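You operate a simulated robot arm through the tools that you are given. There is no shell and no other tool.

You are at the controls of a simulated two-armed robot. One attempt, no reset.

Task
Turn the heat to 0, press STOP and lock the mains lever off.
Fine: in that order; the red lock goes into the red holder; the other controls and the test plug stay.

It is judged by the outcome, as a careful person would: the job done as asked, and still so three seconds after it is handed in. It fails if anything else is knocked over, pushed out of place, dropped, spilled or broken.

Robot
Two 7-joint arms with fingered hands on one trunk that stands fixed in place. Base frame: the origin is at the foot of the trunk, x ahead of it, y to its left, z up. Units: mm, degrees, N and s.
The left shoulder is at [30, 119, 994], the right one opposite. With the tool pointing down near the work surface each hand reaches from about 100 to 720 mm from the base axis, measured 20 degrees to its own side. Payload 3.8 kg a hand.
The tool frame of a hand sits at the grasp point between the pads (the TCP): z along the fingers, y along the line on which they close. The tips reach 25 mm beyond it. The gripper opens to 88 mm. The gripper's body begins 29 mm behind the TCP. The gripper is a hand of 4 fingers: y runs from the thumb to the fingers, the wrist lies at [-13, -106, -174] in the tool frame, and closing takes about 1.5 s.
Orientation is that of the tool frame in the base frame, as [roll, pitch, yaw] about the fixed x, y, z axes, in that order (R = Rz(yaw) Ry(pitch) Rx(roll)). With the fingers straight down and the wrist toward the robot, the tool's x, y and z point along [0, 1, 0], [1, 0, 0] and [0, 0, -1] of the base frame.

Tools
- The arms move only by the tool step_arm. It takes "left_moves", "right_moves" or both (then of equal length, played together; a hand with none holds still); each is a list that holds one entry, the list of rows, each a list of 6 numbers: the shift along the base's x, y, z in mm, then the turn, a rotation vector about the base's x, y, z in degrees. In form: [[[tx, ty, tz, ax, ay, az], ...]]. A call has 1 to 20 rows; each row is the pose to reach, as a shift and turn from the pose commanded when the call began. "left_claw" and "right_claw" are, for a hand that has rows, the finger opening in mm, from 0 to 88, set as the call begins (left out, the last holds). Each row takes 0.2 s and may step no farther than 50 mm and 8.6 degrees from the row before; otherwise, or with a gripper value out of range, the whole call is refused. A pose out of reach is approached as far as the arm can. The call stops where the force on the tool passes 40 N (or 10 N more than at its start, if that is more) or the arm is blocked; 0.2 s more then pass. The fingers move at their own pace (about 153 mm/s each) and stop on an object; they squeeze with about 24 N. The grip force told is the motor's: it shows also when the fingers shut on nothing. Time passes only in rows, and 0.2 s behind the last, so rows that repeat a pose let the fingers close. The reply holds the time, the measured pose of the TCP, the force on the tool along the base axes, the opening and the grip force, in the units named above and with some noise, with the torque about the TCP (base axes, N m) and any sound that the robot's microphone picked up.
- Cameras (640 x 400 px; columns grow to the right, rows downward): "scene" is now at [61.1, -30.8, 1554.1]; the picture's right is [-0.37, -0.93, 0.00], its down [-0.59, 0.24, -0.77] and it looks along [0.72, -0.29, -0.64] (base axes); focal length 344 px, centre (320, 200). "left" rides on the left gripper at [-64, -83, -98] in its tool frame; the picture's right is [-0.62, -0.37, 0.69], its down [0.71, -0.63, 0.30] and it looks along [0.32, 0.68, 0.65] (tool axes); focal length 265 px, centre (320, 200). "right" rides on the right gripper at [64, -83, -98] in its tool frame; the picture's right is [-0.62, 0.37, -0.69], its down [-0.71, -0.63, 0.30] and it looks along [-0.32, 0.68, 0.65] (tool axes); focal length 265 px, centre (320, 200). There is no depth. A picture from a camera that has moved, and an enlarged one, comes with that camera's place and axes in the base frame and with its lens.
- grab_frame(camera): a new picture of that camera. No time passes.
- raise_lower(by): slides the trunk up (or, below 0, down) by that many mm; the arms and the scene camera ride with it, the base frame stays. It gives what a move gives, with no picture.
- move_fingers(index, middle, ring, thumb_bend, thumb_turn, hand): sets how far each is bent, from 0 (flat) to 1 (curled in); at 0.3 the hand is open as for a grip, at 0.7 the pads meet at the TCP. One left out holds its place. A second passes; each finger stops where it meets its share of the squeeze, and holds until it gets a number again. A gripper value or a shape takes the hand back. It gives what a move gives, with no picture; readings hold the bend of each and the force on the fingers (four entries, about 0 where the hand has none), thumb and palm. thumb_turn goes from beside the hand (0) to across from the fingers (1), as for a grip.
- preshape(shape, hand): the hand has 4 fingers and takes this shape, open, in about a second: jaw (thumb against the fingers, like two jaws); tri (thumb and two fingers); tip (a fingertip pinch); poke (one finger out to press); point (the index stretched); flat (the hand flat); cup (the hand cupped); fist (a fist). The gripper value then closes the fingers along that shape, each until it touches; the sizes above hold for jaw. It gives what a move gives, with no picture.
- turn_head(pan, tilt): turns the head with the scene camera to pan (to the left, within 120 degrees either way) and tilt (down, from -29 to 69), counted from straight ahead of the robot. It gives what a move gives.
- zoom(camera, box): a new picture of the part [left, top, right, bottom] of that camera's present view, enlarged. No time passes.
- hand_in(): hands the job in; it is judged then, once.

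Places have to be worked out from the pictures, the camera data and where the tool is seen. Open the grippers and draw the arms clear of the work before you hand the job in, unless the task says otherwise.

The tools are called after "Emit:" by a JSON object that holds its "name" and its "arguments". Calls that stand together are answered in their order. step_arm: Moves the arms, as the interface text tells. Its arguments: {"type":"object","properties":{"left_moves":{"type":"array","items":{"type":"array","items":{"type":"array","items":{"type":"number"}}}},"left_claw":{"type":"number"},"right_moves":{"type":"array","items":{"type":"array","items":{"type":"array","items":{"type":"number"}}}},"right_claw":{"type":"number"}},"required":[]} The other tools are called the same way: raise_lower (by) slides the trunk up or down; preshape (shape, hand) gives the hand a shape; move_fingers (index, middle, ring, thumb_bend, thumb_turn, hand) moves the fingers one by one; turn_head (pan, tilt) turns the head that bears the scene camera; grab_frame (camera) takes a picture; zoom (camera, box) takes an enlarged picture of a part of a camera's view; hand_in () hands the job in.

At the start:

```text
time_s: 0.0
left_eef_pos: [468.4, 105.5, 1099.5]
left_orientation: [180.0, 0.0, 90.0]
left_wrist_force: [0.7, -0.9, -0.5]
left_wrist_torque: [0.02, 0.04, -0.02]
left_width: 87.4
left_grip_force: 0.0
left_shape: jaw
left_bend: [0.3, 0.3, 0.3, 0.3, 0.98]
left_finger forces: [0.0, 0.0, 0.0, 0.0, 0.0, 0.0]
right_eef_pos: [501.2, -265.8, 1155.7]
right_orientation: [180.0, 0.0, 90.0]
right_wrist_force: [0.8, 0.3, -0.3]
right_wrist_torque: [-0.04, 0.0, 0.01]
right_width: 87.4
right_grip_force: 0.0
right_shape: jaw
right_bend: [0.3, 0.3, 0.3, 0.3, 0.98]
right_finger forces: [0.0, 0.0, 0.0, 0.1, 0.0, 0.0]
trunk travel left (down, up): [-150.0, 440.0]
head pan, tilt: [-21.9, 39.5]
```

scene: 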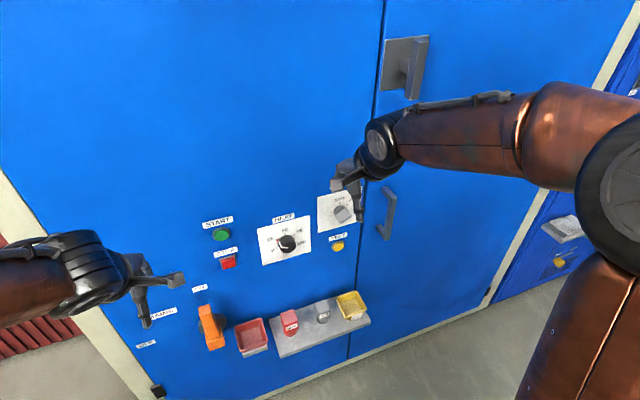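
right: 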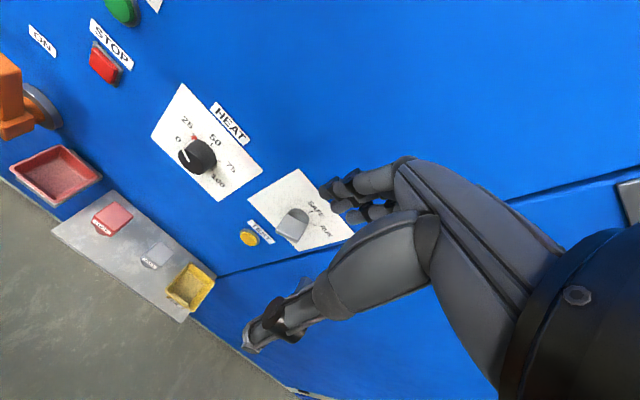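
left: 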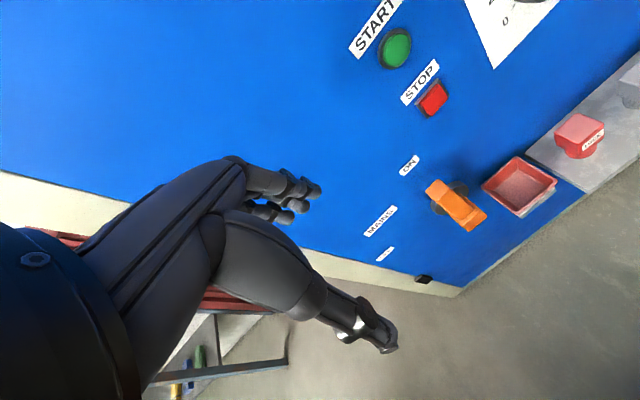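

I start by looking closely at the panel: the heat dial, buttons, mains lever, tray with red lock and holders.

Emit:
{"name": "zoom", "arguments": {"camera": "scene", "box": [180, 190, 380, 315]}}

Emit:
{"name": "zoom", "arguments": {"camera": "scene", "box": [120, 270, 380, 400]}}

Emit:
{"name": "zoom", "arguments": {"camera": "right", "box": [0, 0, 360, 225]}}

Emit:
{"name": "zoom", "arguments": {"camera": "left", "box": [340, 60, 640, 290]}}

```text
3.20 times, centred on (280, 252) of scene
camera zoom: at [61.1, -30.8, 1554.1], right [-0.37, -0.93, 0.0], down [-0.59, 0.24, -0.77], along [0.72, -0.29, -0.64], focal length 1101 px, centre (448, 32)
```

zoom: 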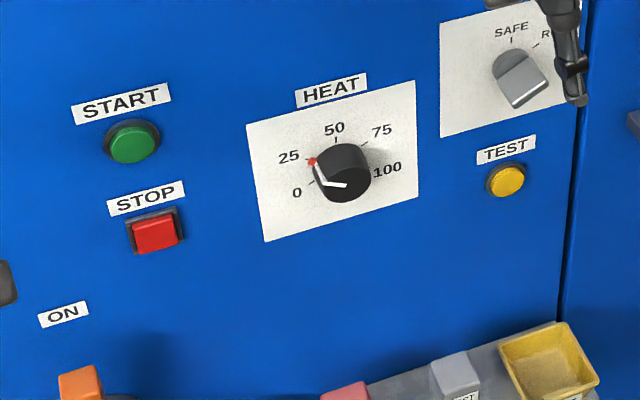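

```text
2.46 times, centred on (250, 335) of scene
camera zoom: at [61.1, -30.8, 1554.1], right [-0.37, -0.93, 0.0], down [-0.59, 0.24, -0.77], along [0.72, -0.29, -0.64], focal length 847 px, centre (492, -132)
```

zoom: 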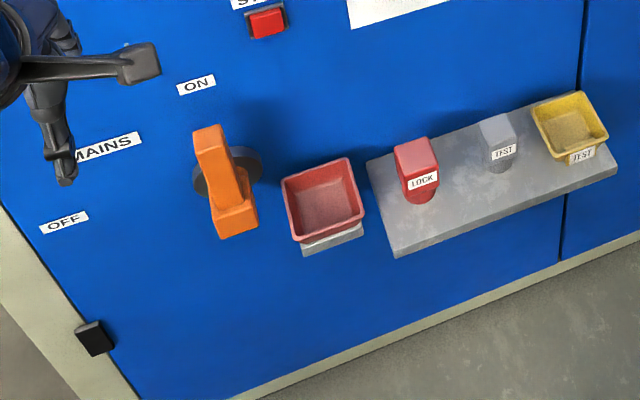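

```text
1.78 times, centred on (180, 112) of right
camera zoom: at [418.3, -202.5, 1253.8], right [0.37, -0.62, 0.69], down [-0.63, -0.71, -0.3], along [0.68, -0.32, -0.65], focal length 472 px, centre (569, 356)
```

zoom: 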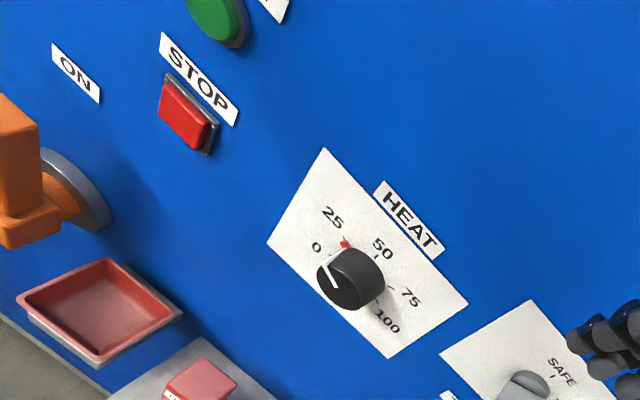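

```text
1.74 times, centred on (490, 175) of left
camera zoom: at [384.2, 40.7, 1195.5], right [-0.37, -0.62, -0.69], down [-0.63, 0.71, -0.3], along [0.68, 0.32, -0.65], focal length 462 px, centre (24, 244)
```

zoom: 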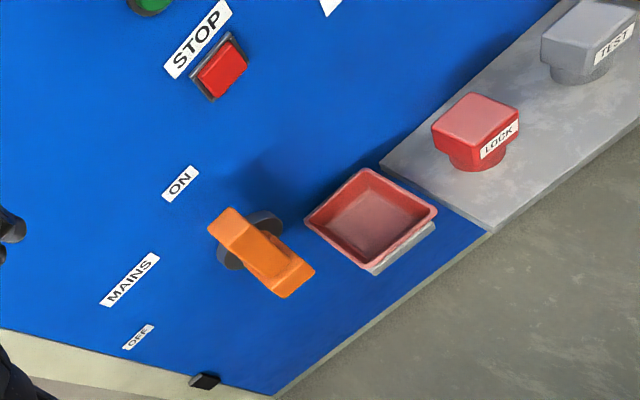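

The wall works out as a vertical plane near x≈645, with the heat dial at about y −174, z 930. Now I look closer at the dial and the lever.

Emit:
{"name": "zoom", "arguments": {"camera": "scene", "box": [250, 205, 320, 249]}}

Emit:
{"name": "zoom", "arguments": {"camera": "right", "box": [150, 80, 270, 205]}}

Emit:
{"name": "zoom", "arguments": {"camera": "left", "box": [360, 140, 520, 280]}}

Emit:
{"name": "zoom", "arguments": {"camera": "scene", "box": [180, 285, 300, 360]}}

```text
9.09 times, centred on (285, 227) of scene
camera zoom: at [61.1, -30.8, 1554.1], right [-0.37, -0.93, 0.0], down [-0.59, 0.24, -0.77], along [0.72, -0.29, -0.64], focal length 3127 px, centre (638, -46)
```

zoom: 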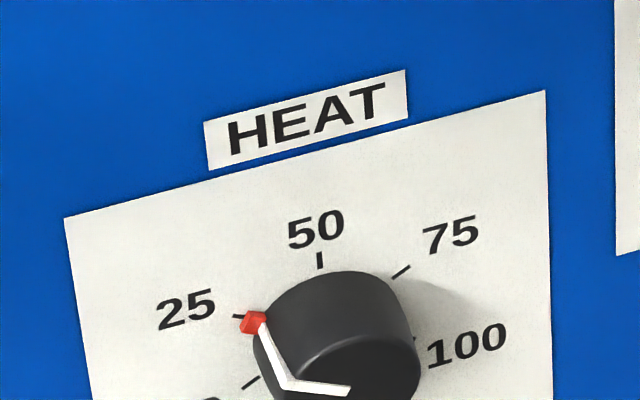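

```text
3.20 times, centred on (210, 142) of right
camera zoom: at [418.3, -202.5, 1253.8], right [0.37, -0.62, 0.69], down [-0.63, -0.71, -0.3], along [0.68, -0.32, -0.65], focal length 849 px, centre (672, 384)
```

zoom: 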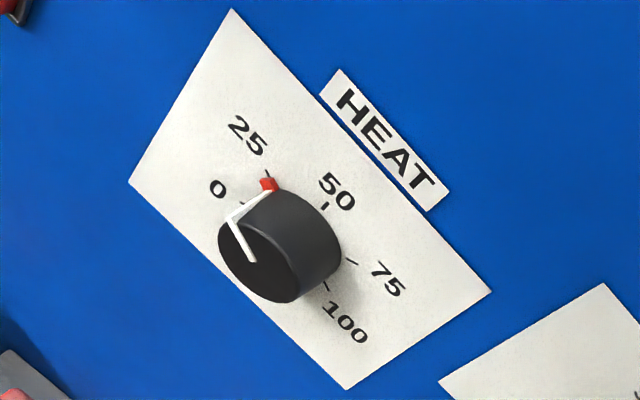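

```text
2.86 times, centred on (440, 210) of left
camera zoom: at [384.2, 40.7, 1195.5], right [-0.37, -0.62, -0.69], down [-0.63, 0.71, -0.3], along [0.68, 0.32, -0.65], focal length 758 px, centre (-23, 171)
```

zoom: 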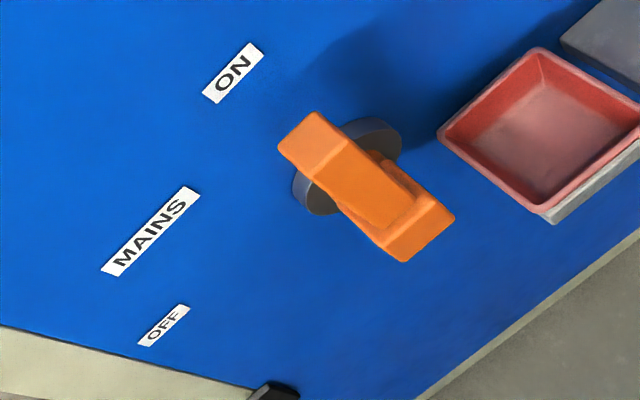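

```text
5.33 times, centred on (240, 322) of scene
camera zoom: at [61.1, -30.8, 1554.1], right [-0.37, -0.93, 0.0], down [-0.59, 0.24, -0.77], along [0.72, -0.29, -0.64], focal length 1834 px, centre (747, -453)
```

zoom: 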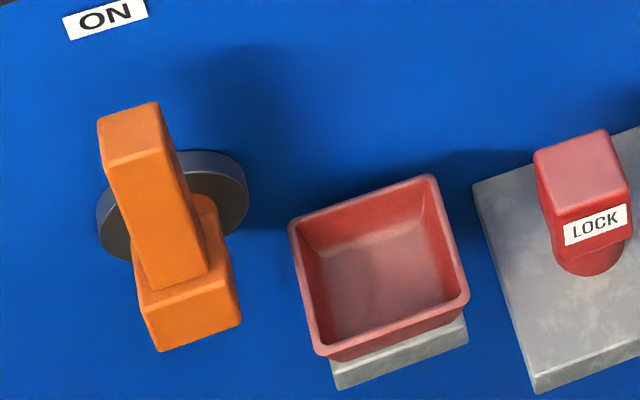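

The dial is at 25 (pointer 60° left of top) with 0 another 60° counter-clockwise, knob face ≈ [619, -172, 931], ~43 mm in diameter. The right hand turns to point at the wall, fingers above and wrist below, and stops in front of the dial.

Emit:
{"name": "step_arm", "arguments": {"right_moves": [[[3, 8, -20, 0, -8.2, 0], [6, 17, -40, 0, -16.4, 0], [9, 25, -60, 0, -24.6, 0], [12, 34, -80, 0, -32.8, 0], [15, 42, -100, 0, -41, 0], [18, 51, -120, 0, -49.2, 0], [21, 60, -140, 0, -57.4, 0], [24, 68, -160, 0, -65.6, 0], [27, 77, -180, 0, -73.8, 0], [30, 85, -200, 0, -82, 0], [33, 93, -224, 0, -90, 0], [33, 93, -224, 0, -90, 0]]], "right_claw": 80}}

```text
time_s: 2.6
left_eef_pos: [467.0, 104.3, 1098.4]
left_orientation: [180.0, 0.0, 89.9]
left_wrist_force: [-0.2, -0.2, -0.5]
left_wrist_torque: [-0.02, 0.01, 0.03]
left_width: 87.5
left_grip_force: 0.0
left_shape: jaw
left_bend: [0.3, 0.3, 0.3, 0.3, 0.98]
left_finger forces: [0.0, 0.1, 0.0, 0.0, 0.0, 0.0]
right_eef_pos: [533.0, -173.0, 931.8]
right_orientation: [89.9, 0.0, 89.8]
right_wrist_force: [0.2, -1.0, -0.2]
right_wrist_torque: [-0.01, -0.01, 0.01]
right_width: 80.2
right_grip_force: 0.1
right_shape: jaw
right_bend: [0.31, 0.32, 0.3, 0.32, 0.98]
right_finger forces: [0.0, 0.1, 0.0, 0.0, 0.0, 0.0]
trunk travel left (down, up): [-150.0, 440.0]
head pan, tilt: [-21.9, 39.5]
```

The hand reached the spot; I check with both cameras.

Emit:
{"name": "grab_frame", "arguments": {"camera": "scene"}}

Emit:
{"name": "grab_frame", "arguments": {"camera": "right"}}

```text
taken
camera scene: at [60.8, -30.8, 1554.1], right [-0.37, -0.93, 0.0], down [-0.59, 0.24, -0.77], along [0.72, -0.29, -0.64], focal length 344 px, centre (320, 200)
```

scene: 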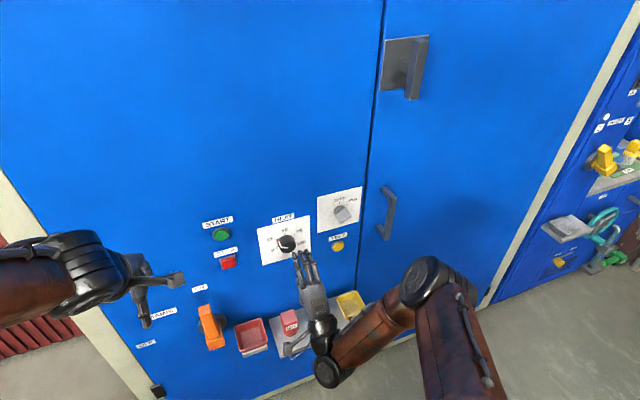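

```text
taken
camera right: at [435.2, -109.9, 848.5], right [-0.69, -0.62, 0.37], down [0.3, -0.72, -0.63], along [0.65, -0.33, 0.68], focal length 265 px, centre (320, 200)
```

right: 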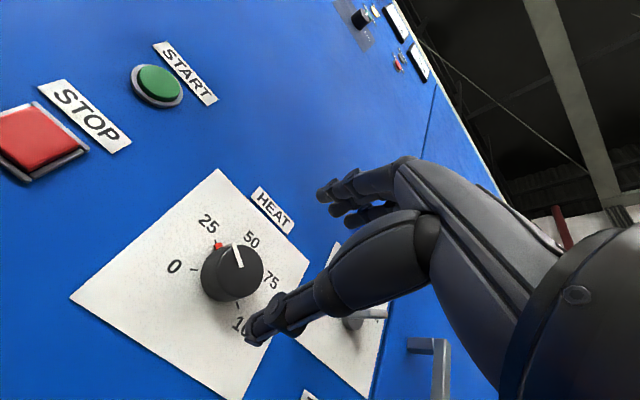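

The pointer reads about 25 and the hand is level with the dial. I zoom in to refine the knob centre before gripping.

Emit:
{"name": "zoom", "arguments": {"camera": "right", "box": [150, 200, 310, 300]}}

Emit:
{"name": "zoom", "arguments": {"camera": "scene", "box": [250, 210, 330, 300]}}

```text
4.00 times, centred on (230, 250) of right
camera zoom: at [435.2, -109.9, 848.5], right [-0.69, -0.62, 0.37], down [0.3, -0.72, -0.63], along [0.65, -0.33, 0.68], focal length 1062 px, centre (680, 0)
```

zoom: 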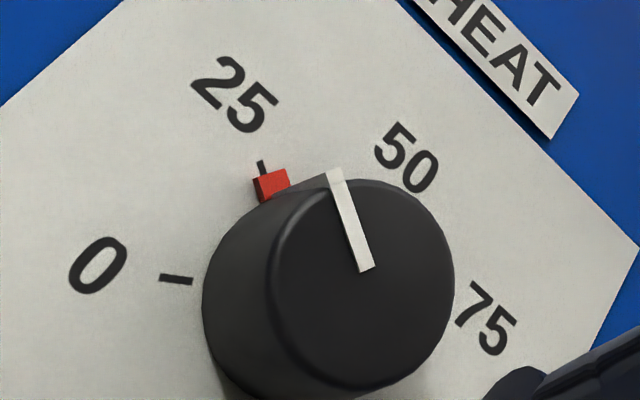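

```text
4.44 times, centred on (290, 255) of scene
camera zoom: at [60.8, -30.8, 1554.1], right [-0.37, -0.93, 0.0], down [-0.59, 0.24, -0.77], along [0.72, -0.29, -0.64], focal length 1528 px, centre (453, -44)
```

zoom: 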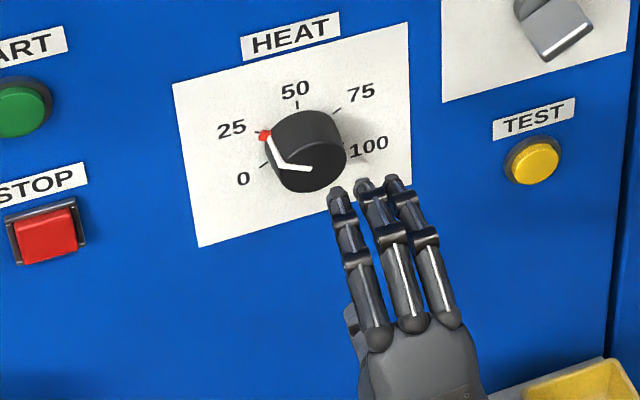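

Knob centre is about [619, -173.5, 930.5], radius ~20. I roll the hand +50° about the dial axis while clear of it, then look again.

Emit:
{"name": "step_arm", "arguments": {"right_moves": [[[0, 0, 0, 8.4, 0, 0], [0, 0, 0, 16.8, 0, 0], [0, 0, 0, 25.2, 0, 0], [0, 0, 0, 33.6, 0, 0], [0, 0, 0, 42, 0, 0], [0, 0, -1, 50, 0, 0], [20, 0, -1, 50, 0, 0], [30, 0, -1, 50, 0, 0], [30, 0, -1, 50, 0, 0]]], "right_claw": 86}}

Emit:
{"name": "grab_frame", "arguments": {"camera": "right"}}

Emit:
{"name": "zoom", "arguments": {"camera": "scene", "box": [240, 200, 340, 300]}}

```text
time_s: 4.6
left_eef_pos: [468.5, 104.7, 1098.8]
left_orientation: [180.0, 0.0, 90.0]
left_wrist_force: [0.2, -0.5, 0.0]
left_wrist_torque: [-0.01, 0.01, -0.01]
left_width: 87.4
left_grip_force: 0.0
left_shape: jaw
left_bend: [0.3, 0.3, 0.3, 0.3, 0.98]
left_finger forces: [0.1, 0.0, 0.0, 0.0, 0.1, 0.1]
right_eef_pos: [563.9, -172.6, 931.2]
right_orientation: [90.0, -50.0, 90.0]
right_wrist_force: [-0.2, -0.1, -0.2]
right_wrist_torque: [-0.02, 0.01, -0.03]
right_width: 85.8
right_grip_force: 0.0
right_shape: jaw
right_bend: [0.31, 0.31, 0.3, 0.31, 0.98]
right_finger forces: [0.0, 0.1, 0.0, 0.0, 0.0, 0.1]
trunk travel left (down, up): [-150.0, 440.0]
head pan, tilt: [-21.9, 39.5]
```

```text
taken
camera right: at [466.5, -68.0, 926.6], right [-0.69, -0.68, -0.24], down [0.3, 0.02, -0.95], along [0.65, -0.73, 0.19], focal length 265 px, centre (320, 200)
```

right: 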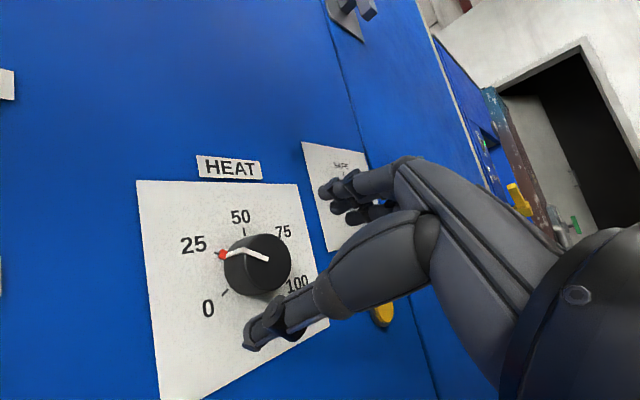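

```text
4.00 times, centred on (290, 250) of scene
camera zoom: at [61.2, -30.8, 1554.1], right [-0.37, -0.93, 0.0], down [-0.59, 0.24, -0.77], along [0.72, -0.29, -0.64], focal length 1376 px, centre (440, 0)
```

zoom: 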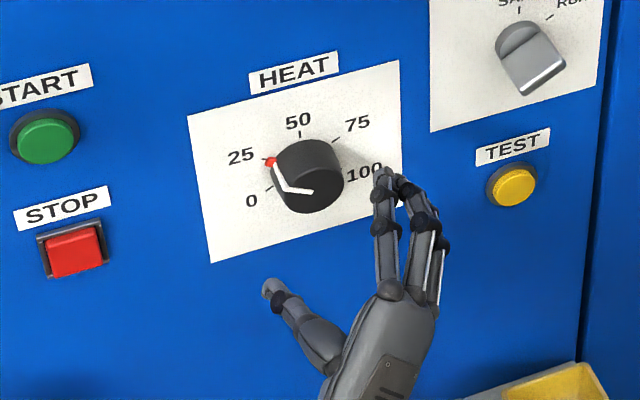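

The thumb and fingers straddle the knob line (lower-left / upper-right), so I advance 47 mm, keeping tips just off the panel, then look before closing.

Emit:
{"name": "step_arm", "arguments": {"right_moves": [[[12, -0.5, -0.5, 0, 0, 0], [24, -1, -0.5, 0, 0, 0], [36, -1, -0.5, 0, 0, 0], [46, -1, -0.5, 0, 0, 0], [46, -1, -0.5, 0, 0, 0]]]}}

Emit:
{"name": "grab_frame", "arguments": {"camera": "right"}}

Emit:
{"name": "zoom", "arguments": {"camera": "scene", "box": [240, 200, 340, 300]}}

```text
time_s: 5.8
left_eef_pos: [468.2, 105.3, 1098.4]
left_orientation: [180.0, -0.1, 89.9]
left_wrist_force: [0.1, 0.2, -1.1]
left_wrist_torque: [0.06, -0.02, 0.03]
left_width: 87.5
left_grip_force: 0.0
left_shape: jaw
left_bend: [0.3, 0.3, 0.3, 0.3, 0.98]
left_finger forces: [0.1, 0.1, 0.1, 0.0, 0.1, 0.0]
right_eef_pos: [610.0, -174.8, 929.6]
right_orientation: [90.0, -50.0, 90.1]
right_wrist_force: [0.6, 0.0, -0.5]
right_wrist_torque: [-0.02, 0.04, 0.02]
right_width: 85.6
right_grip_force: 0.1
right_shape: jaw
right_bend: [0.31, 0.31, 0.3, 0.31, 0.98]
right_finger forces: [0.1, 0.1, 0.0, 0.0, 0.0, 0.0]
trunk travel left (down, up): [-150.0, 440.0]
head pan, tilt: [-21.9, 39.5]
```

```text
taken
camera right: at [512.2, -70.4, 925.3], right [-0.69, -0.68, -0.24], down [0.3, 0.02, -0.95], along [0.65, -0.73, 0.19], focal length 265 px, centre (320, 200)
```

right: 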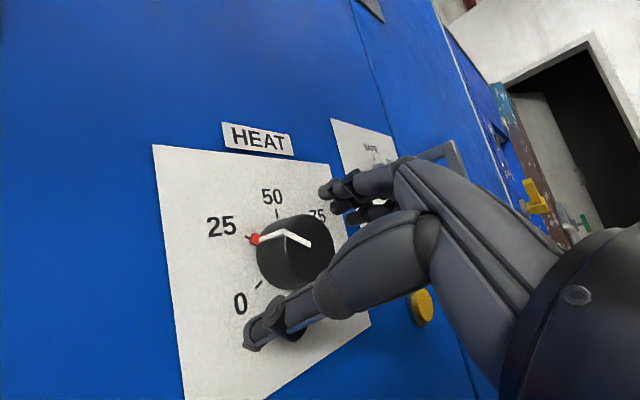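

```text
4.00 times, centred on (290, 250) of scene
camera zoom: at [61.2, -30.8, 1554.1], right [-0.37, -0.93, 0.0], down [-0.59, 0.24, -0.77], along [0.72, -0.29, -0.64], focal length 1376 px, centre (440, 0)
```

zoom: 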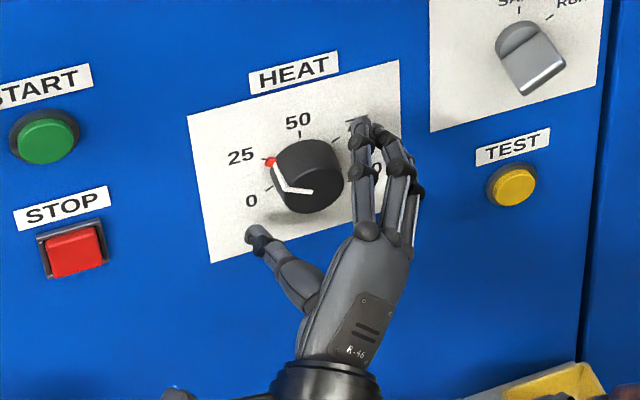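

The knob sits between thumb and fingers with even clearance. I close the hand on it.

Emit:
{"name": "step_arm", "arguments": {"right_moves": [[[0, 0, 0, 0, 0, 0], [0, 0, 0, 0, 0, 0], [0, 0, 0, 0, 0, 0], [0, 0, 0, 0, 0, 0], [0, 0, 0, 0, 0, 0], [0, 0, 0, 0, 0, 0], [0, 0, 0, 0, 0, 0]]], "right_claw": 15}}

Emit:
{"name": "grab_frame", "arguments": {"camera": "right"}}

Emit:
{"name": "zoom", "arguments": {"camera": "scene", "box": [240, 200, 340, 300]}}

```text
time_s: 7.4
left_eef_pos: [467.8, 105.2, 1097.9]
left_orientation: [-180.0, 0.0, 89.9]
left_wrist_force: [-0.3, 0.1, 0.4]
left_wrist_torque: [-0.02, 0.02, 0.04]
left_width: 87.9
left_grip_force: 0.1
left_shape: jaw
left_bend: [0.3, 0.3, 0.3, 0.3, 0.98]
left_finger forces: [0.0, 0.1, 0.0, 0.0, 0.1, 0.1]
right_eef_pos: [609.6, -174.6, 931.4]
right_orientation: [90.2, -49.9, 89.8]
right_wrist_force: [0.1, 3.2, -2.0]
right_wrist_torque: [-0.01, 0.03, 0.07]
right_width: 31.6
right_grip_force: 24.0
right_shape: jaw
right_bend: [0.74, 0.51, 0.55, 0.73, 1.0]
right_finger forces: [12.4, 6.7, 0.1, 0.1, 22.4, 0.0]
trunk travel left (down, up): [-150.0, 440.0]
head pan, tilt: [-21.9, 39.5]
```

```text
taken
camera right: at [512.1, -70.0, 925.1], right [-0.69, -0.68, -0.24], down [0.3, 0.02, -0.95], along [0.65, -0.73, 0.19], focal length 265 px, centre (320, 200)
```

right: 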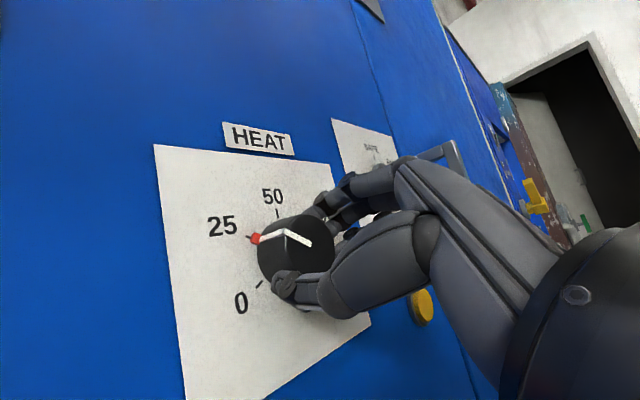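

```text
4.00 times, centred on (290, 250) of scene
camera zoom: at [61.5, -30.4, 1554.0], right [-0.37, -0.93, 0.0], down [-0.59, 0.24, -0.77], along [0.72, -0.29, -0.64], focal length 1376 px, centre (440, 0)
```

zoom: 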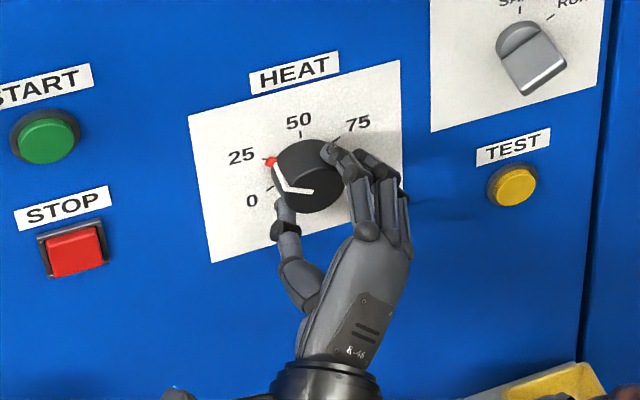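

The grip is firm (thumb against index and middle) with little side load. I turn counter-clockwise 32° first and check it follows.

Emit:
{"name": "step_arm", "arguments": {"right_moves": [[[0, 0, 0, -6.4, 0, 0], [0, 0, 0, -12.8, 0, 0], [0, 0, 0, -19.2, 0, 0], [0, 0, 0, -25.6, 0, 0], [0, 0, 0, -32, 0, 0], [0, 0, 0, -32, 0, 0]]]}}

Emit:
{"name": "grab_frame", "arguments": {"camera": "right"}}

Emit:
{"name": "zoom", "arguments": {"camera": "scene", "box": [240, 200, 340, 300]}}

```text
time_s: 8.8
left_eef_pos: [467.8, 104.6, 1098.2]
left_orientation: [180.0, 0.1, 90.1]
left_wrist_force: [0.3, 0.2, 0.0]
left_wrist_torque: [-0.01, 0.01, -0.02]
left_width: 87.6
left_grip_force: 0.1
left_shape: jaw
left_bend: [0.3, 0.3, 0.3, 0.3, 0.98]
left_finger forces: [0.1, 0.0, 0.1, 0.0, 0.0, 0.1]
right_eef_pos: [610.1, -174.5, 928.3]
right_orientation: [90.0, -18.0, 90.0]
right_wrist_force: [0.5, -0.4, -1.8]
right_wrist_torque: [-0.01, 0.07, -0.02]
right_width: 31.8
right_grip_force: 24.1
right_shape: jaw
right_bend: [0.74, 0.51, 0.55, 0.73, 1.0]
right_finger forces: [12.2, 7.1, 0.0, 0.1, 22.0, 0.0]
trunk travel left (down, up): [-150.0, 440.0]
head pan, tilt: [-21.9, 39.5]
```

```text
taken
camera right: at [512.1, -88.6, 869.6], right [-0.69, -0.7, 0.16], down [0.3, -0.49, -0.82], along [0.65, -0.52, 0.55], focal length 265 px, centre (320, 200)
```

right: 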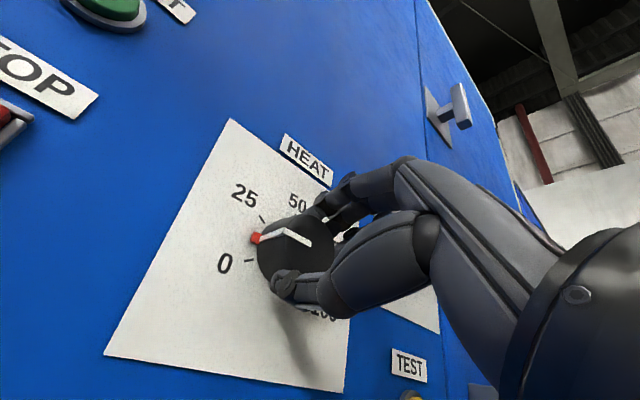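

```text
4.00 times, centred on (290, 250) of scene
camera zoom: at [61.8, -31.0, 1554.0], right [-0.37, -0.93, 0.0], down [-0.59, 0.24, -0.77], along [0.72, -0.29, -0.64], focal length 1376 px, centre (440, 0)
```

zoom: 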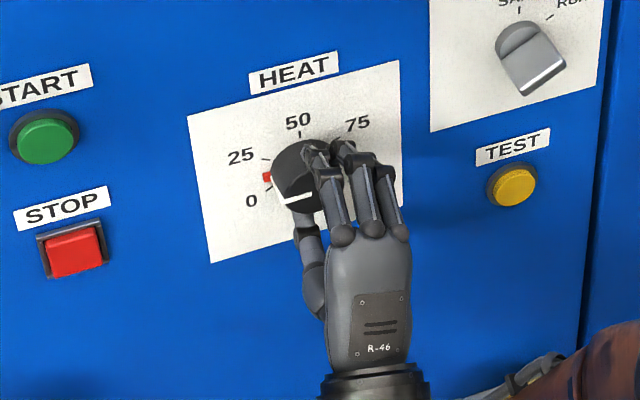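

The knob follows and the red tip is its pointer, now midway between 25 and 0. I turn a further 28°.

Emit:
{"name": "step_arm", "arguments": {"right_moves": [[[0, 0, 1, -7, 0, 0], [0, 0, 1, -14, 0, 0], [0, 0, 1, -21, 0, 0], [0, 0, 1, -28, 0, 0], [0, 0, 1, -28, 0, 0]]]}}

Emit:
{"name": "zoom", "arguments": {"camera": "right", "box": [180, 160, 380, 320]}}

Emit:
{"name": "zoom", "arguments": {"camera": "scene", "box": [250, 205, 330, 265]}}

```text
time_s: 10.0
left_eef_pos: [468.1, 104.4, 1099.3]
left_orientation: [-180.0, 0.0, 90.0]
left_wrist_force: [-0.3, -0.2, 0.0]
left_wrist_torque: [0.0, -0.01, 0.01]
left_width: 87.5
left_grip_force: 0.1
left_shape: jaw
left_bend: [0.3, 0.3, 0.3, 0.3, 0.98]
left_finger forces: [0.0, 0.0, 0.0, 0.0, 0.0, 0.0]
right_eef_pos: [610.8, -175.7, 929.4]
right_orientation: [90.1, 10.1, 89.9]
right_wrist_force: [-3.8, -2.9, -7.3]
right_wrist_torque: [0.02, 0.16, -0.07]
right_width: 31.6
right_grip_force: 24.1
right_shape: jaw
right_bend: [0.74, 0.51, 0.55, 0.73, 1.0]
right_finger forces: [11.9, 6.6, 0.0, 0.0, 26.6, 0.0]
trunk travel left (down, up): [-150.0, 440.0]
head pan, tilt: [-21.9, 39.5]
```

```text
2.50 times, centred on (280, 240) of right
camera zoom: at [512.3, -126.8, 836.7], right [-0.69, -0.55, 0.47], down [0.3, -0.81, -0.5], along [0.65, -0.2, 0.73], focal length 664 px, centre (420, 100)
```

zoom: 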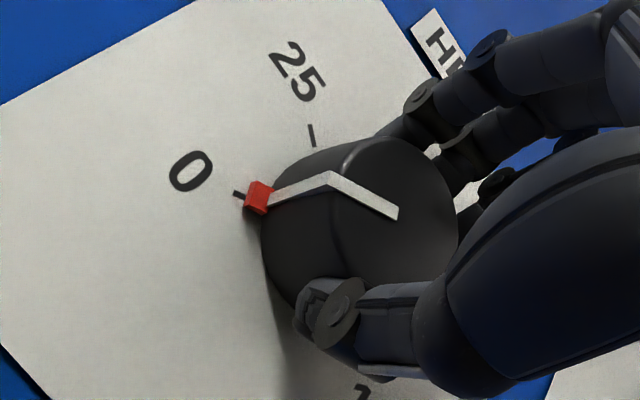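

```text
6.67 times, centred on (290, 235) of scene
camera zoom: at [61.6, -31.5, 1554.0], right [-0.37, -0.93, 0.0], down [-0.59, 0.24, -0.77], along [0.72, -0.29, -0.64], focal length 2293 px, centre (520, -33)
```

zoom: 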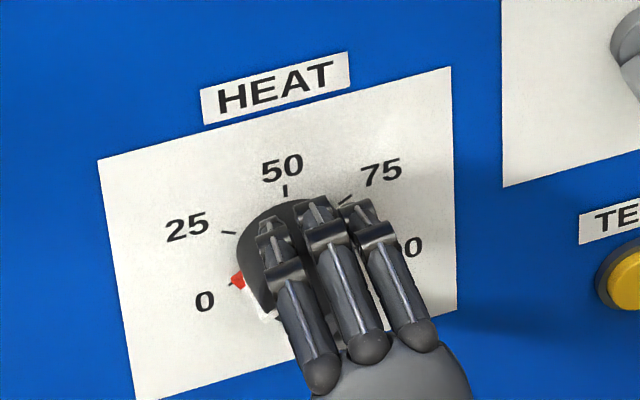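

The pointer is at the 0 tick with resistance rising slightly; I give 4° more to be sure it is home and watch the forces.

Emit:
{"name": "step_arm", "arguments": {"right_moves": [[[0, 0, 0, -2, 0, 0], [0, 0, 0, -4, 0, 0], [0, 0, 0, -4, 0, 0]]]}}

Emit:
{"name": "zoom", "arguments": {"camera": "right", "box": [180, 160, 380, 320]}}

Emit:
{"name": "zoom", "arguments": {"camera": "scene", "box": [260, 220, 320, 260]}}

```text
time_s: 10.8
left_eef_pos: [468.8, 103.7, 1098.0]
left_orientation: [180.0, -0.1, 90.0]
left_wrist_force: [0.1, -0.1, 0.3]
left_wrist_torque: [0.02, -0.02, 0.04]
left_width: 87.6
left_grip_force: 0.2
left_shape: jaw
left_bend: [0.3, 0.3, 0.3, 0.3, 0.98]
left_finger forces: [0.1, 0.0, 0.2, 0.1, 0.1, 0.1]
right_eef_pos: [611.5, -175.4, 928.9]
right_orientation: [90.1, 14.0, 90.2]
right_wrist_force: [-2.8, -3.8, -8.6]
right_wrist_torque: [0.11, 0.18, -0.09]
right_width: 31.5
right_grip_force: 23.9
right_shape: jaw
right_bend: [0.74, 0.52, 0.55, 0.73, 1.0]
right_finger forces: [11.4, 6.5, 0.0, 0.1, 26.6, 0.0]
trunk travel left (down, up): [-150.0, 440.0]
head pan, tilt: [-21.9, 39.5]
```

```text
2.50 times, centred on (280, 240) of right
camera zoom: at [512.3, -133.7, 833.9], right [-0.69, -0.51, 0.51], down [0.3, -0.85, -0.44], along [0.65, -0.15, 0.74], focal length 664 px, centre (420, 100)
```

zoom: 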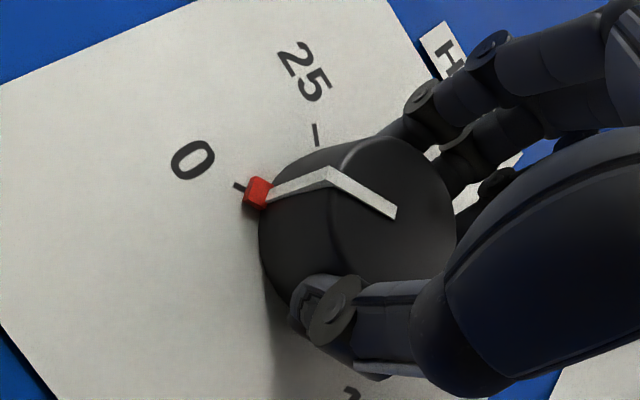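

```text
10.00 times, centred on (290, 240) of scene
camera zoom: at [61.9, -31.7, 1554.0], right [-0.37, -0.93, 0.0], down [-0.59, 0.24, -0.77], along [0.72, -0.29, -0.64], focal length 3439 px, centre (620, -200)
```

zoom: 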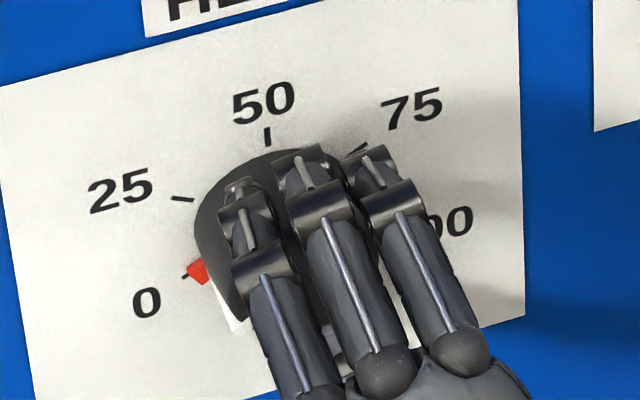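

The pointer lies on the 0 tick (computed ~120° from top). I release the knob and back straight off.

Emit:
{"name": "step_arm", "arguments": {"right_moves": [[[0, 0, 0, 0, 0, 0], [0, 0, 0, 0, 0, 0], [0, 0, 0, 0, 0, 0], [0, 0, 0, 0, 0, 0], [-25, 0, 0, 0, 0, 0], [-60, 0, 0, 0, 0, 0], [-100, 0, 0, 0, 0, 0], [-100, 0, 0, 0, 0, 0]]], "right_claw": 86}}

Emit:
{"name": "zoom", "arguments": {"camera": "right", "box": [150, 160, 350, 320]}}

Emit:
{"name": "zoom", "arguments": {"camera": "scene", "box": [200, 200, 330, 280]}}

```text
time_s: 12.6
left_eef_pos: [468.0, 105.6, 1097.9]
left_orientation: [-180.0, 0.0, 90.0]
left_wrist_force: [0.0, -0.8, 0.2]
left_wrist_torque: [0.0, 0.0, -0.03]
left_width: 87.7
left_grip_force: 0.1
left_shape: jaw
left_bend: [0.3, 0.3, 0.3, 0.3, 0.98]
left_finger forces: [0.1, 0.1, 0.0, 0.0, 0.0, 0.0]
right_eef_pos: [511.1, -173.1, 931.6]
right_orientation: [90.0, 14.0, 90.1]
right_wrist_force: [-0.1, 0.2, 0.0]
right_wrist_torque: [-0.02, -0.02, 0.0]
right_width: 85.8
right_grip_force: 0.0
right_shape: jaw
right_bend: [0.31, 0.3, 0.3, 0.31, 0.98]
right_finger forces: [0.1, 0.0, 0.1, 0.1, 0.0, 0.0]
trunk travel left (down, up): [-150.0, 440.0]
head pan, tilt: [-21.9, 39.5]
```

```text
2.50 times, centred on (250, 240) of right
camera zoom: at [412.7, -132.1, 835.0], right [-0.69, -0.51, 0.51], down [0.3, -0.85, -0.44], along [0.65, -0.15, 0.74], focal length 664 px, centre (495, 100)
```

zoom: 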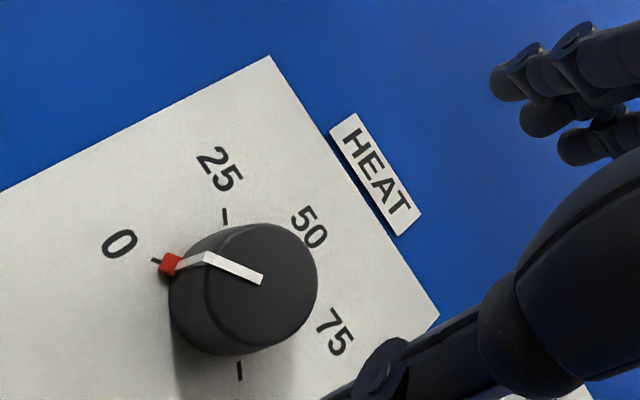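

```text
4.92 times, centred on (265, 240) of scene
camera zoom: at [61.7, -30.4, 1554.0], right [-0.37, -0.93, 0.0], down [-0.59, 0.24, -0.77], along [0.72, -0.29, -0.64], focal length 1693 px, centre (591, 3)
```

zoom: 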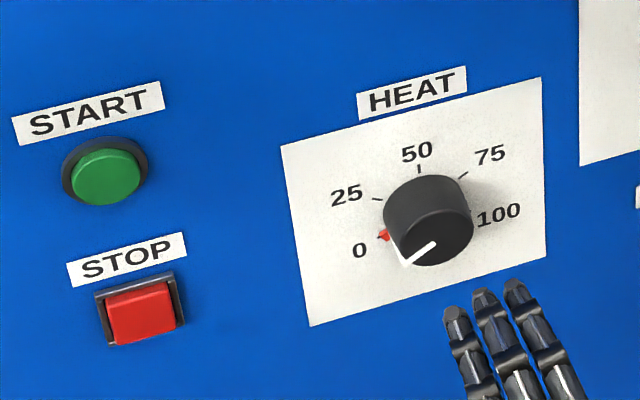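

The dial reads 0 cleanly after release. Next is STOP, centred about [~628, -29, 926]; I shape the right hand to a poke and straighten the roll in free space.

Emit:
{"name": "preshape", "arguments": {"hand": "right", "shape": "poke"}}

Emit:
{"name": "step_arm", "arguments": {"right_moves": [[[-10, 20, 0, 7, 0, 0], [-20, 50, 0, 14, 0, 0], [-20, 80, 0, 14, 0, 0], [-20, 110, 0, 14, 0, 0], [-20, 143, 0, 14, 0, 0], [-20, 143, 0, 14, 0, 0]]]}}

Emit:
{"name": "grab_frame", "arguments": {"camera": "right"}}

Emit:
{"name": "grab_frame", "arguments": {"camera": "scene"}}

```text
time_s: 13.5
left_eef_pos: [466.9, 105.0, 1098.2]
left_orientation: [179.9, 0.1, 90.0]
left_wrist_force: [0.0, 0.4, -0.6]
left_wrist_torque: [0.01, -0.03, 0.0]
left_width: 87.7
left_grip_force: 0.1
left_shape: jaw
left_bend: [0.3, 0.3, 0.3, 0.3, 0.98]
left_finger forces: [0.1, 0.0, 0.0, 0.0, 0.0, 0.1]
right_eef_pos: [511.2, -173.9, 931.7]
right_orientation: [90.0, 13.9, 90.0]
right_wrist_force: [0.2, -0.3, -0.3]
right_wrist_torque: [0.02, 0.01, 0.02]
right_width: 0.2
right_grip_force: 0.1
right_shape: poke
right_bend: [0.7, 0.7, 0.99, 1.0, 1.0]
right_finger forces: [0.1, 0.0, 0.0, 0.0, 0.0, 0.0]
trunk travel left (down, up): [-150.0, 440.0]
head pan, tilt: [-21.9, 39.5]
```

```text
time_s: 14.9
left_eef_pos: [468.0, 104.9, 1099.3]
left_orientation: [-180.0, 0.1, 90.0]
left_wrist_force: [0.5, -1.0, 0.9]
left_wrist_torque: [0.0, 0.01, 0.02]
left_width: 87.7
left_grip_force: 0.1
left_shape: jaw
left_bend: [0.3, 0.3, 0.3, 0.3, 0.98]
left_finger forces: [0.0, 0.0, 0.0, 0.0, 0.0, 0.0]
right_eef_pos: [489.8, -29.7, 933.2]
right_orientation: [90.0, 0.0, 90.0]
right_wrist_force: [0.1, 0.5, 0.4]
right_wrist_torque: [0.01, -0.02, 0.0]
right_width: 0.0
right_grip_force: 0.0
right_shape: poke
right_bend: [0.7, 0.7, 0.99, 1.0, 1.0]
right_finger forces: [0.0, 0.0, 0.0, 0.0, 0.0, 0.0]
trunk travel left (down, up): [-150.0, 440.0]
head pan, tilt: [-21.9, 39.5]
```

```text
taken
camera right: at [391.9, 33.7, 848.6], right [-0.69, -0.62, 0.37], down [0.3, -0.71, -0.63], along [0.65, -0.33, 0.68], focal length 265 px, centre (320, 200)
```

right: 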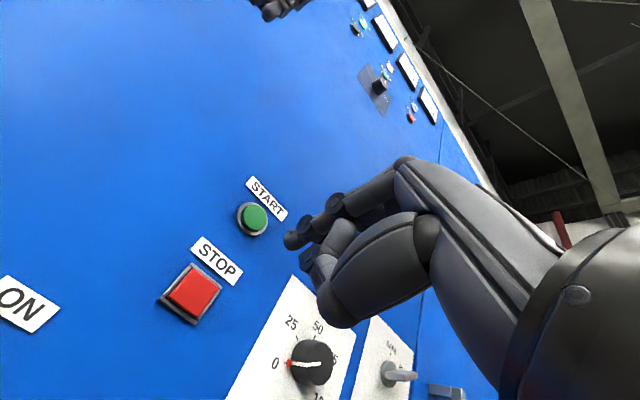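

```text
taken
camera scene: at [61.1, -31.2, 1554.1], right [-0.37, -0.93, 0.0], down [-0.59, 0.24, -0.77], along [0.72, -0.29, -0.64], focal length 344 px, centre (320, 200)
```

scene: 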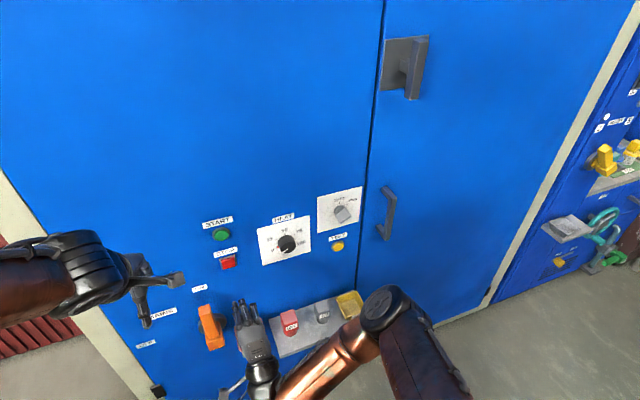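

The hand is lined up in front of STOP; I zoom to see which fingertip leads and exactly where it is.

Emit:
{"name": "zoom", "arguments": {"camera": "right", "box": [150, 150, 450, 340]}}

Emit:
{"name": "zoom", "arguments": {"camera": "scene", "box": [190, 220, 310, 360]}}

Emit:
{"name": "grab_frame", "arguments": {"camera": "left"}}

```text
2.11 times, centred on (300, 245) of right
camera zoom: at [391.9, 33.7, 848.6], right [-0.69, -0.62, 0.37], down [0.3, -0.71, -0.63], along [0.65, -0.33, 0.68], focal length 559 px, centre (362, 105)
```

zoom: 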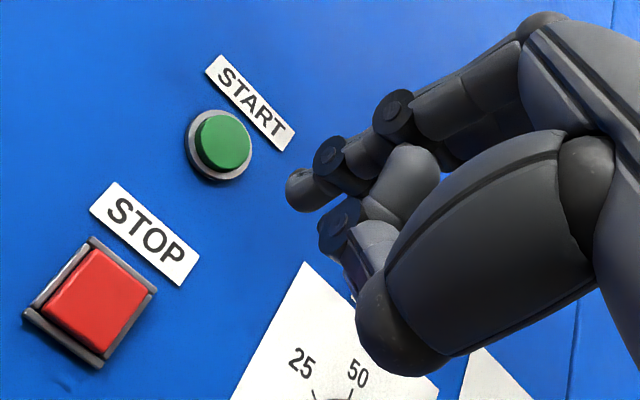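

```text
2.86 times, centred on (250, 290) of scene
camera zoom: at [61.1, -31.2, 1554.1], right [-0.37, -0.93, 0.0], down [-0.59, 0.24, -0.77], along [0.72, -0.29, -0.64], focal length 983 px, centre (520, -57)
```

zoom: 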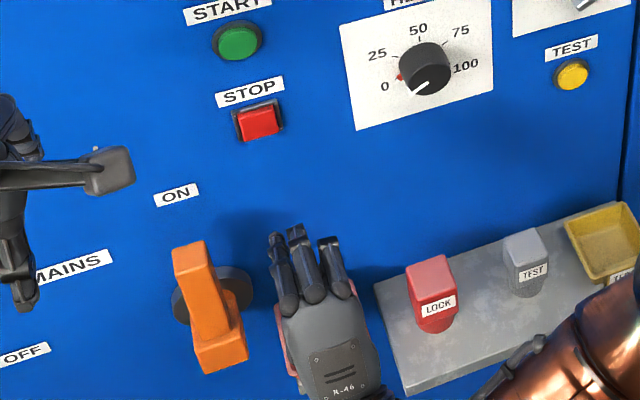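

```text
taken
camera left: at [384.1, 40.3, 1195.5], right [-0.37, -0.62, -0.69], down [-0.63, 0.71, -0.3], along [0.68, 0.32, -0.65], focal length 265 px, centre (320, 200)
```

left: 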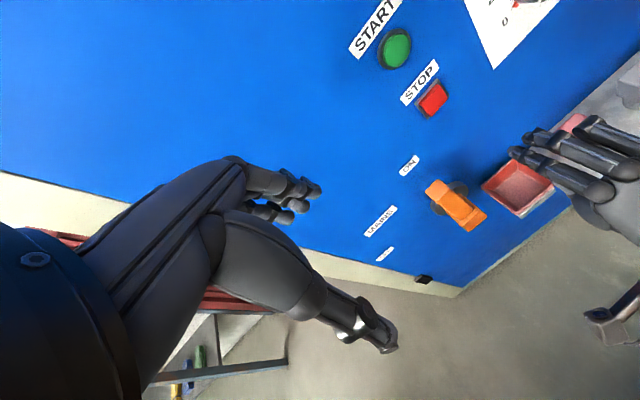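

Index and middle tips lead together, straddling the TCP at about y −22/−36, 25 mm ahead of it. I advance to x≈575 with z≈921 and check the line-up up close.

Emit:
{"name": "step_arm", "arguments": {"right_moves": [[[20, 0, -6, 0, 0, 0], [45, 0, -12, 0, 0, 0], [65, 0, -12, 0, 0, 0], [85, 0, -12, 0, 0, 0], [85, 0, -12, 0, 0, 0]]]}}

Emit:
{"name": "zoom", "arguments": {"camera": "right", "box": [150, 120, 450, 320]}}

Emit:
{"name": "zoom", "arguments": {"camera": "scene", "box": [190, 210, 290, 310]}}

Emit:
{"name": "zoom", "arguments": {"camera": "left", "box": [360, 30, 560, 180]}}

```text
time_s: 16.1
left_eef_pos: [466.9, 104.6, 1098.8]
left_orientation: [179.9, 0.0, 90.1]
left_wrist_force: [0.4, 0.0, 0.2]
left_wrist_torque: [-0.03, 0.01, 0.0]
left_width: 87.7
left_grip_force: 0.2
left_shape: jaw
left_bend: [0.3, 0.3, 0.3, 0.3, 0.98]
left_finger forces: [0.1, 0.1, 0.1, 0.0, 0.0, 0.1]
right_eef_pos: [574.1, -29.0, 919.9]
right_orientation: [90.0, 0.0, 90.2]
right_wrist_force: [0.5, -0.2, 0.4]
right_wrist_torque: [0.01, 0.01, 0.01]
right_width: 0.1
right_grip_force: 0.1
right_shape: poke
right_bend: [0.7, 0.7, 0.99, 1.0, 1.0]
right_finger forces: [0.1, 0.0, 0.0, 0.0, 0.1, 0.0]
trunk travel left (down, up): [-150.0, 440.0]
head pan, tilt: [-21.9, 39.5]
```

```text
2.00 times, centred on (300, 220) of right
camera zoom: at [476.0, 33.1, 836.4], right [-0.69, -0.62, 0.37], down [0.3, -0.71, -0.63], along [0.65, -0.32, 0.68], focal length 531 px, centre (360, 160)
```

zoom: 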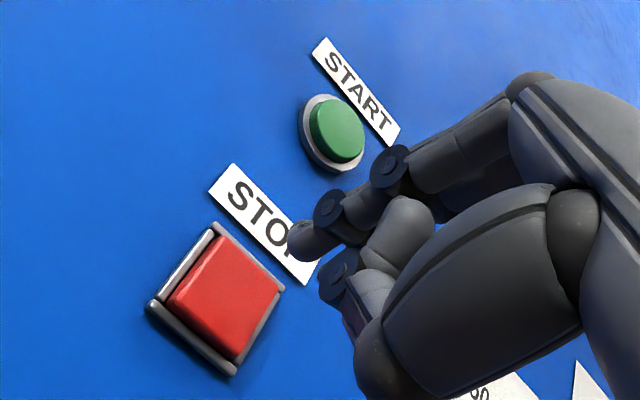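

```text
4.00 times, centred on (240, 260) of scene
camera zoom: at [61.1, -30.9, 1554.1], right [-0.37, -0.93, 0.0], down [-0.59, 0.24, -0.77], along [0.72, -0.29, -0.64], focal length 1376 px, centre (640, -40)
```

zoom: 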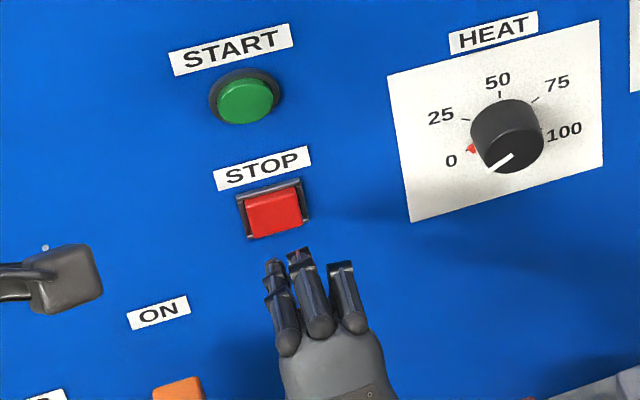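

```text
2.67 times, centred on (460, 105) of left
camera zoom: at [384.1, 40.6, 1195.5], right [-0.37, -0.62, -0.69], down [-0.63, 0.71, -0.3], along [0.68, 0.32, -0.65], focal length 708 px, centre (-53, 453)
```

zoom: 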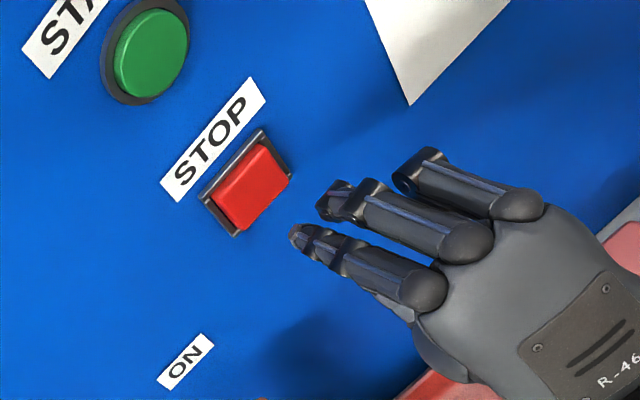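

Projecting the tips forward, they'd land ~9 mm low on the button, so I raise 8 mm, shift 2 mm left and advance gently toward it.

Emit:
{"name": "step_arm", "arguments": {"right_moves": [[[0, 1, 4, 0, 0, 0], [0, 2, 8, 0, 0, 0], [8, 2, 8, 0, 0, 0], [14, 2, 8, 0, 0, 0], [18, 2, 8, 0, 0, 0], [21, 2, 8, 0, 0, 0], [24, 2, 8, 0, 0, 0], [24, 2, 8, 0, 0, 0]]]}}

Emit:
{"name": "zoom", "arguments": {"camera": "left", "box": [360, 30, 560, 180]}}

Emit:
{"name": "zoom", "arguments": {"camera": "scene", "box": [190, 210, 290, 310]}}

```text
time_s: 17.9
left_eef_pos: [468.0, 105.8, 1097.6]
left_orientation: [180.0, 0.0, 90.0]
left_wrist_force: [0.2, 0.1, 0.3]
left_wrist_torque: [0.0, -0.02, -0.02]
left_width: 87.7
left_grip_force: 0.0
left_shape: jaw
left_bend: [0.3, 0.3, 0.3, 0.3, 0.98]
left_finger forces: [0.1, 0.1, 0.0, 0.0, 0.0, 0.0]
right_eef_pos: [599.0, -29.3, 928.8]
right_orientation: [90.0, 0.0, 90.0]
right_wrist_force: [0.1, -0.4, 0.4]
right_wrist_torque: [-0.01, -0.01, -0.01]
right_width: 0.1
right_grip_force: 0.0
right_shape: poke
right_bend: [0.7, 0.7, 0.99, 1.0, 1.0]
right_finger forces: [0.1, 0.0, 0.1, 0.0, 0.0, 0.1]
trunk travel left (down, up): [-150.0, 440.0]
head pan, tilt: [-21.9, 39.5]
```

```text
2.67 times, centred on (460, 105) of left
camera zoom: at [384.2, 40.7, 1195.5], right [-0.37, -0.62, -0.69], down [-0.63, 0.71, -0.3], along [0.68, 0.32, -0.65], focal length 708 px, centre (-53, 453)
```

zoom: 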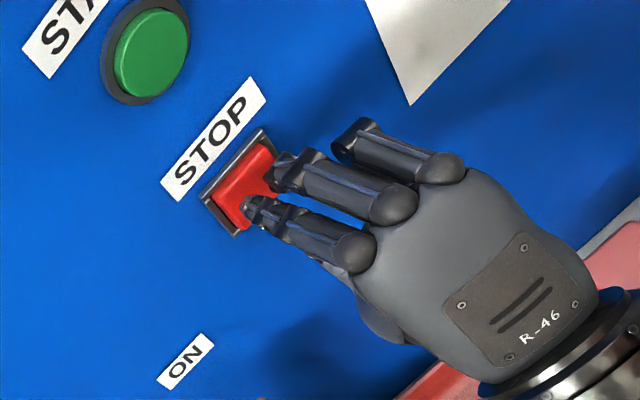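

```text
4.00 times, centred on (240, 260) of scene
camera zoom: at [61.2, -30.8, 1554.1], right [-0.37, -0.93, 0.0], down [-0.59, 0.24, -0.77], along [0.72, -0.29, -0.64], focal length 1376 px, centre (640, -40)
```

zoom: 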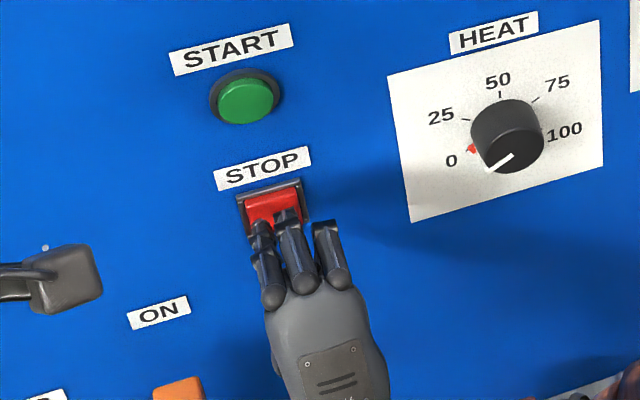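

The fingertips now hover just in front of the red face with no contact force. I nudge 3 mm left and press in 2 mm steps.

Emit:
{"name": "step_arm", "arguments": {"right_moves": [[[0, 3, 2, 0, 0, 0], [2, 3, 2, 0, 0, 0], [4, 3, 2, 0, 0, 0], [6, 3, 2, 0, 0, 0], [8, 3, 2, 0, 0, 0]]]}}

```text
time_s: 19.1
left_eef_pos: [468.9, 103.8, 1098.5]
left_orientation: [180.0, 0.0, 90.0]
left_wrist_force: [-0.4, -0.8, -0.1]
left_wrist_torque: [0.01, 0.01, 0.01]
left_width: 87.4
left_grip_force: 0.1
left_shape: jaw
left_bend: [0.3, 0.3, 0.3, 0.3, 0.98]
left_finger forces: [0.0, 0.0, 0.0, 0.1, 0.1, 0.0]
right_eef_pos: [607.2, -26.4, 929.3]
right_orientation: [90.0, 0.0, 90.0]
right_wrist_force: [0.1, -0.4, 0.1]
right_wrist_torque: [-0.03, -0.04, -0.01]
right_width: 0.0
right_grip_force: 0.1
right_shape: poke
right_bend: [0.7, 0.7, 0.99, 1.0, 1.0]
right_finger forces: [0.1, 0.1, 0.0, 0.0, 0.0, 0.0]
trunk travel left (down, up): [-150.0, 440.0]
head pan, tilt: [-21.9, 39.5]
```

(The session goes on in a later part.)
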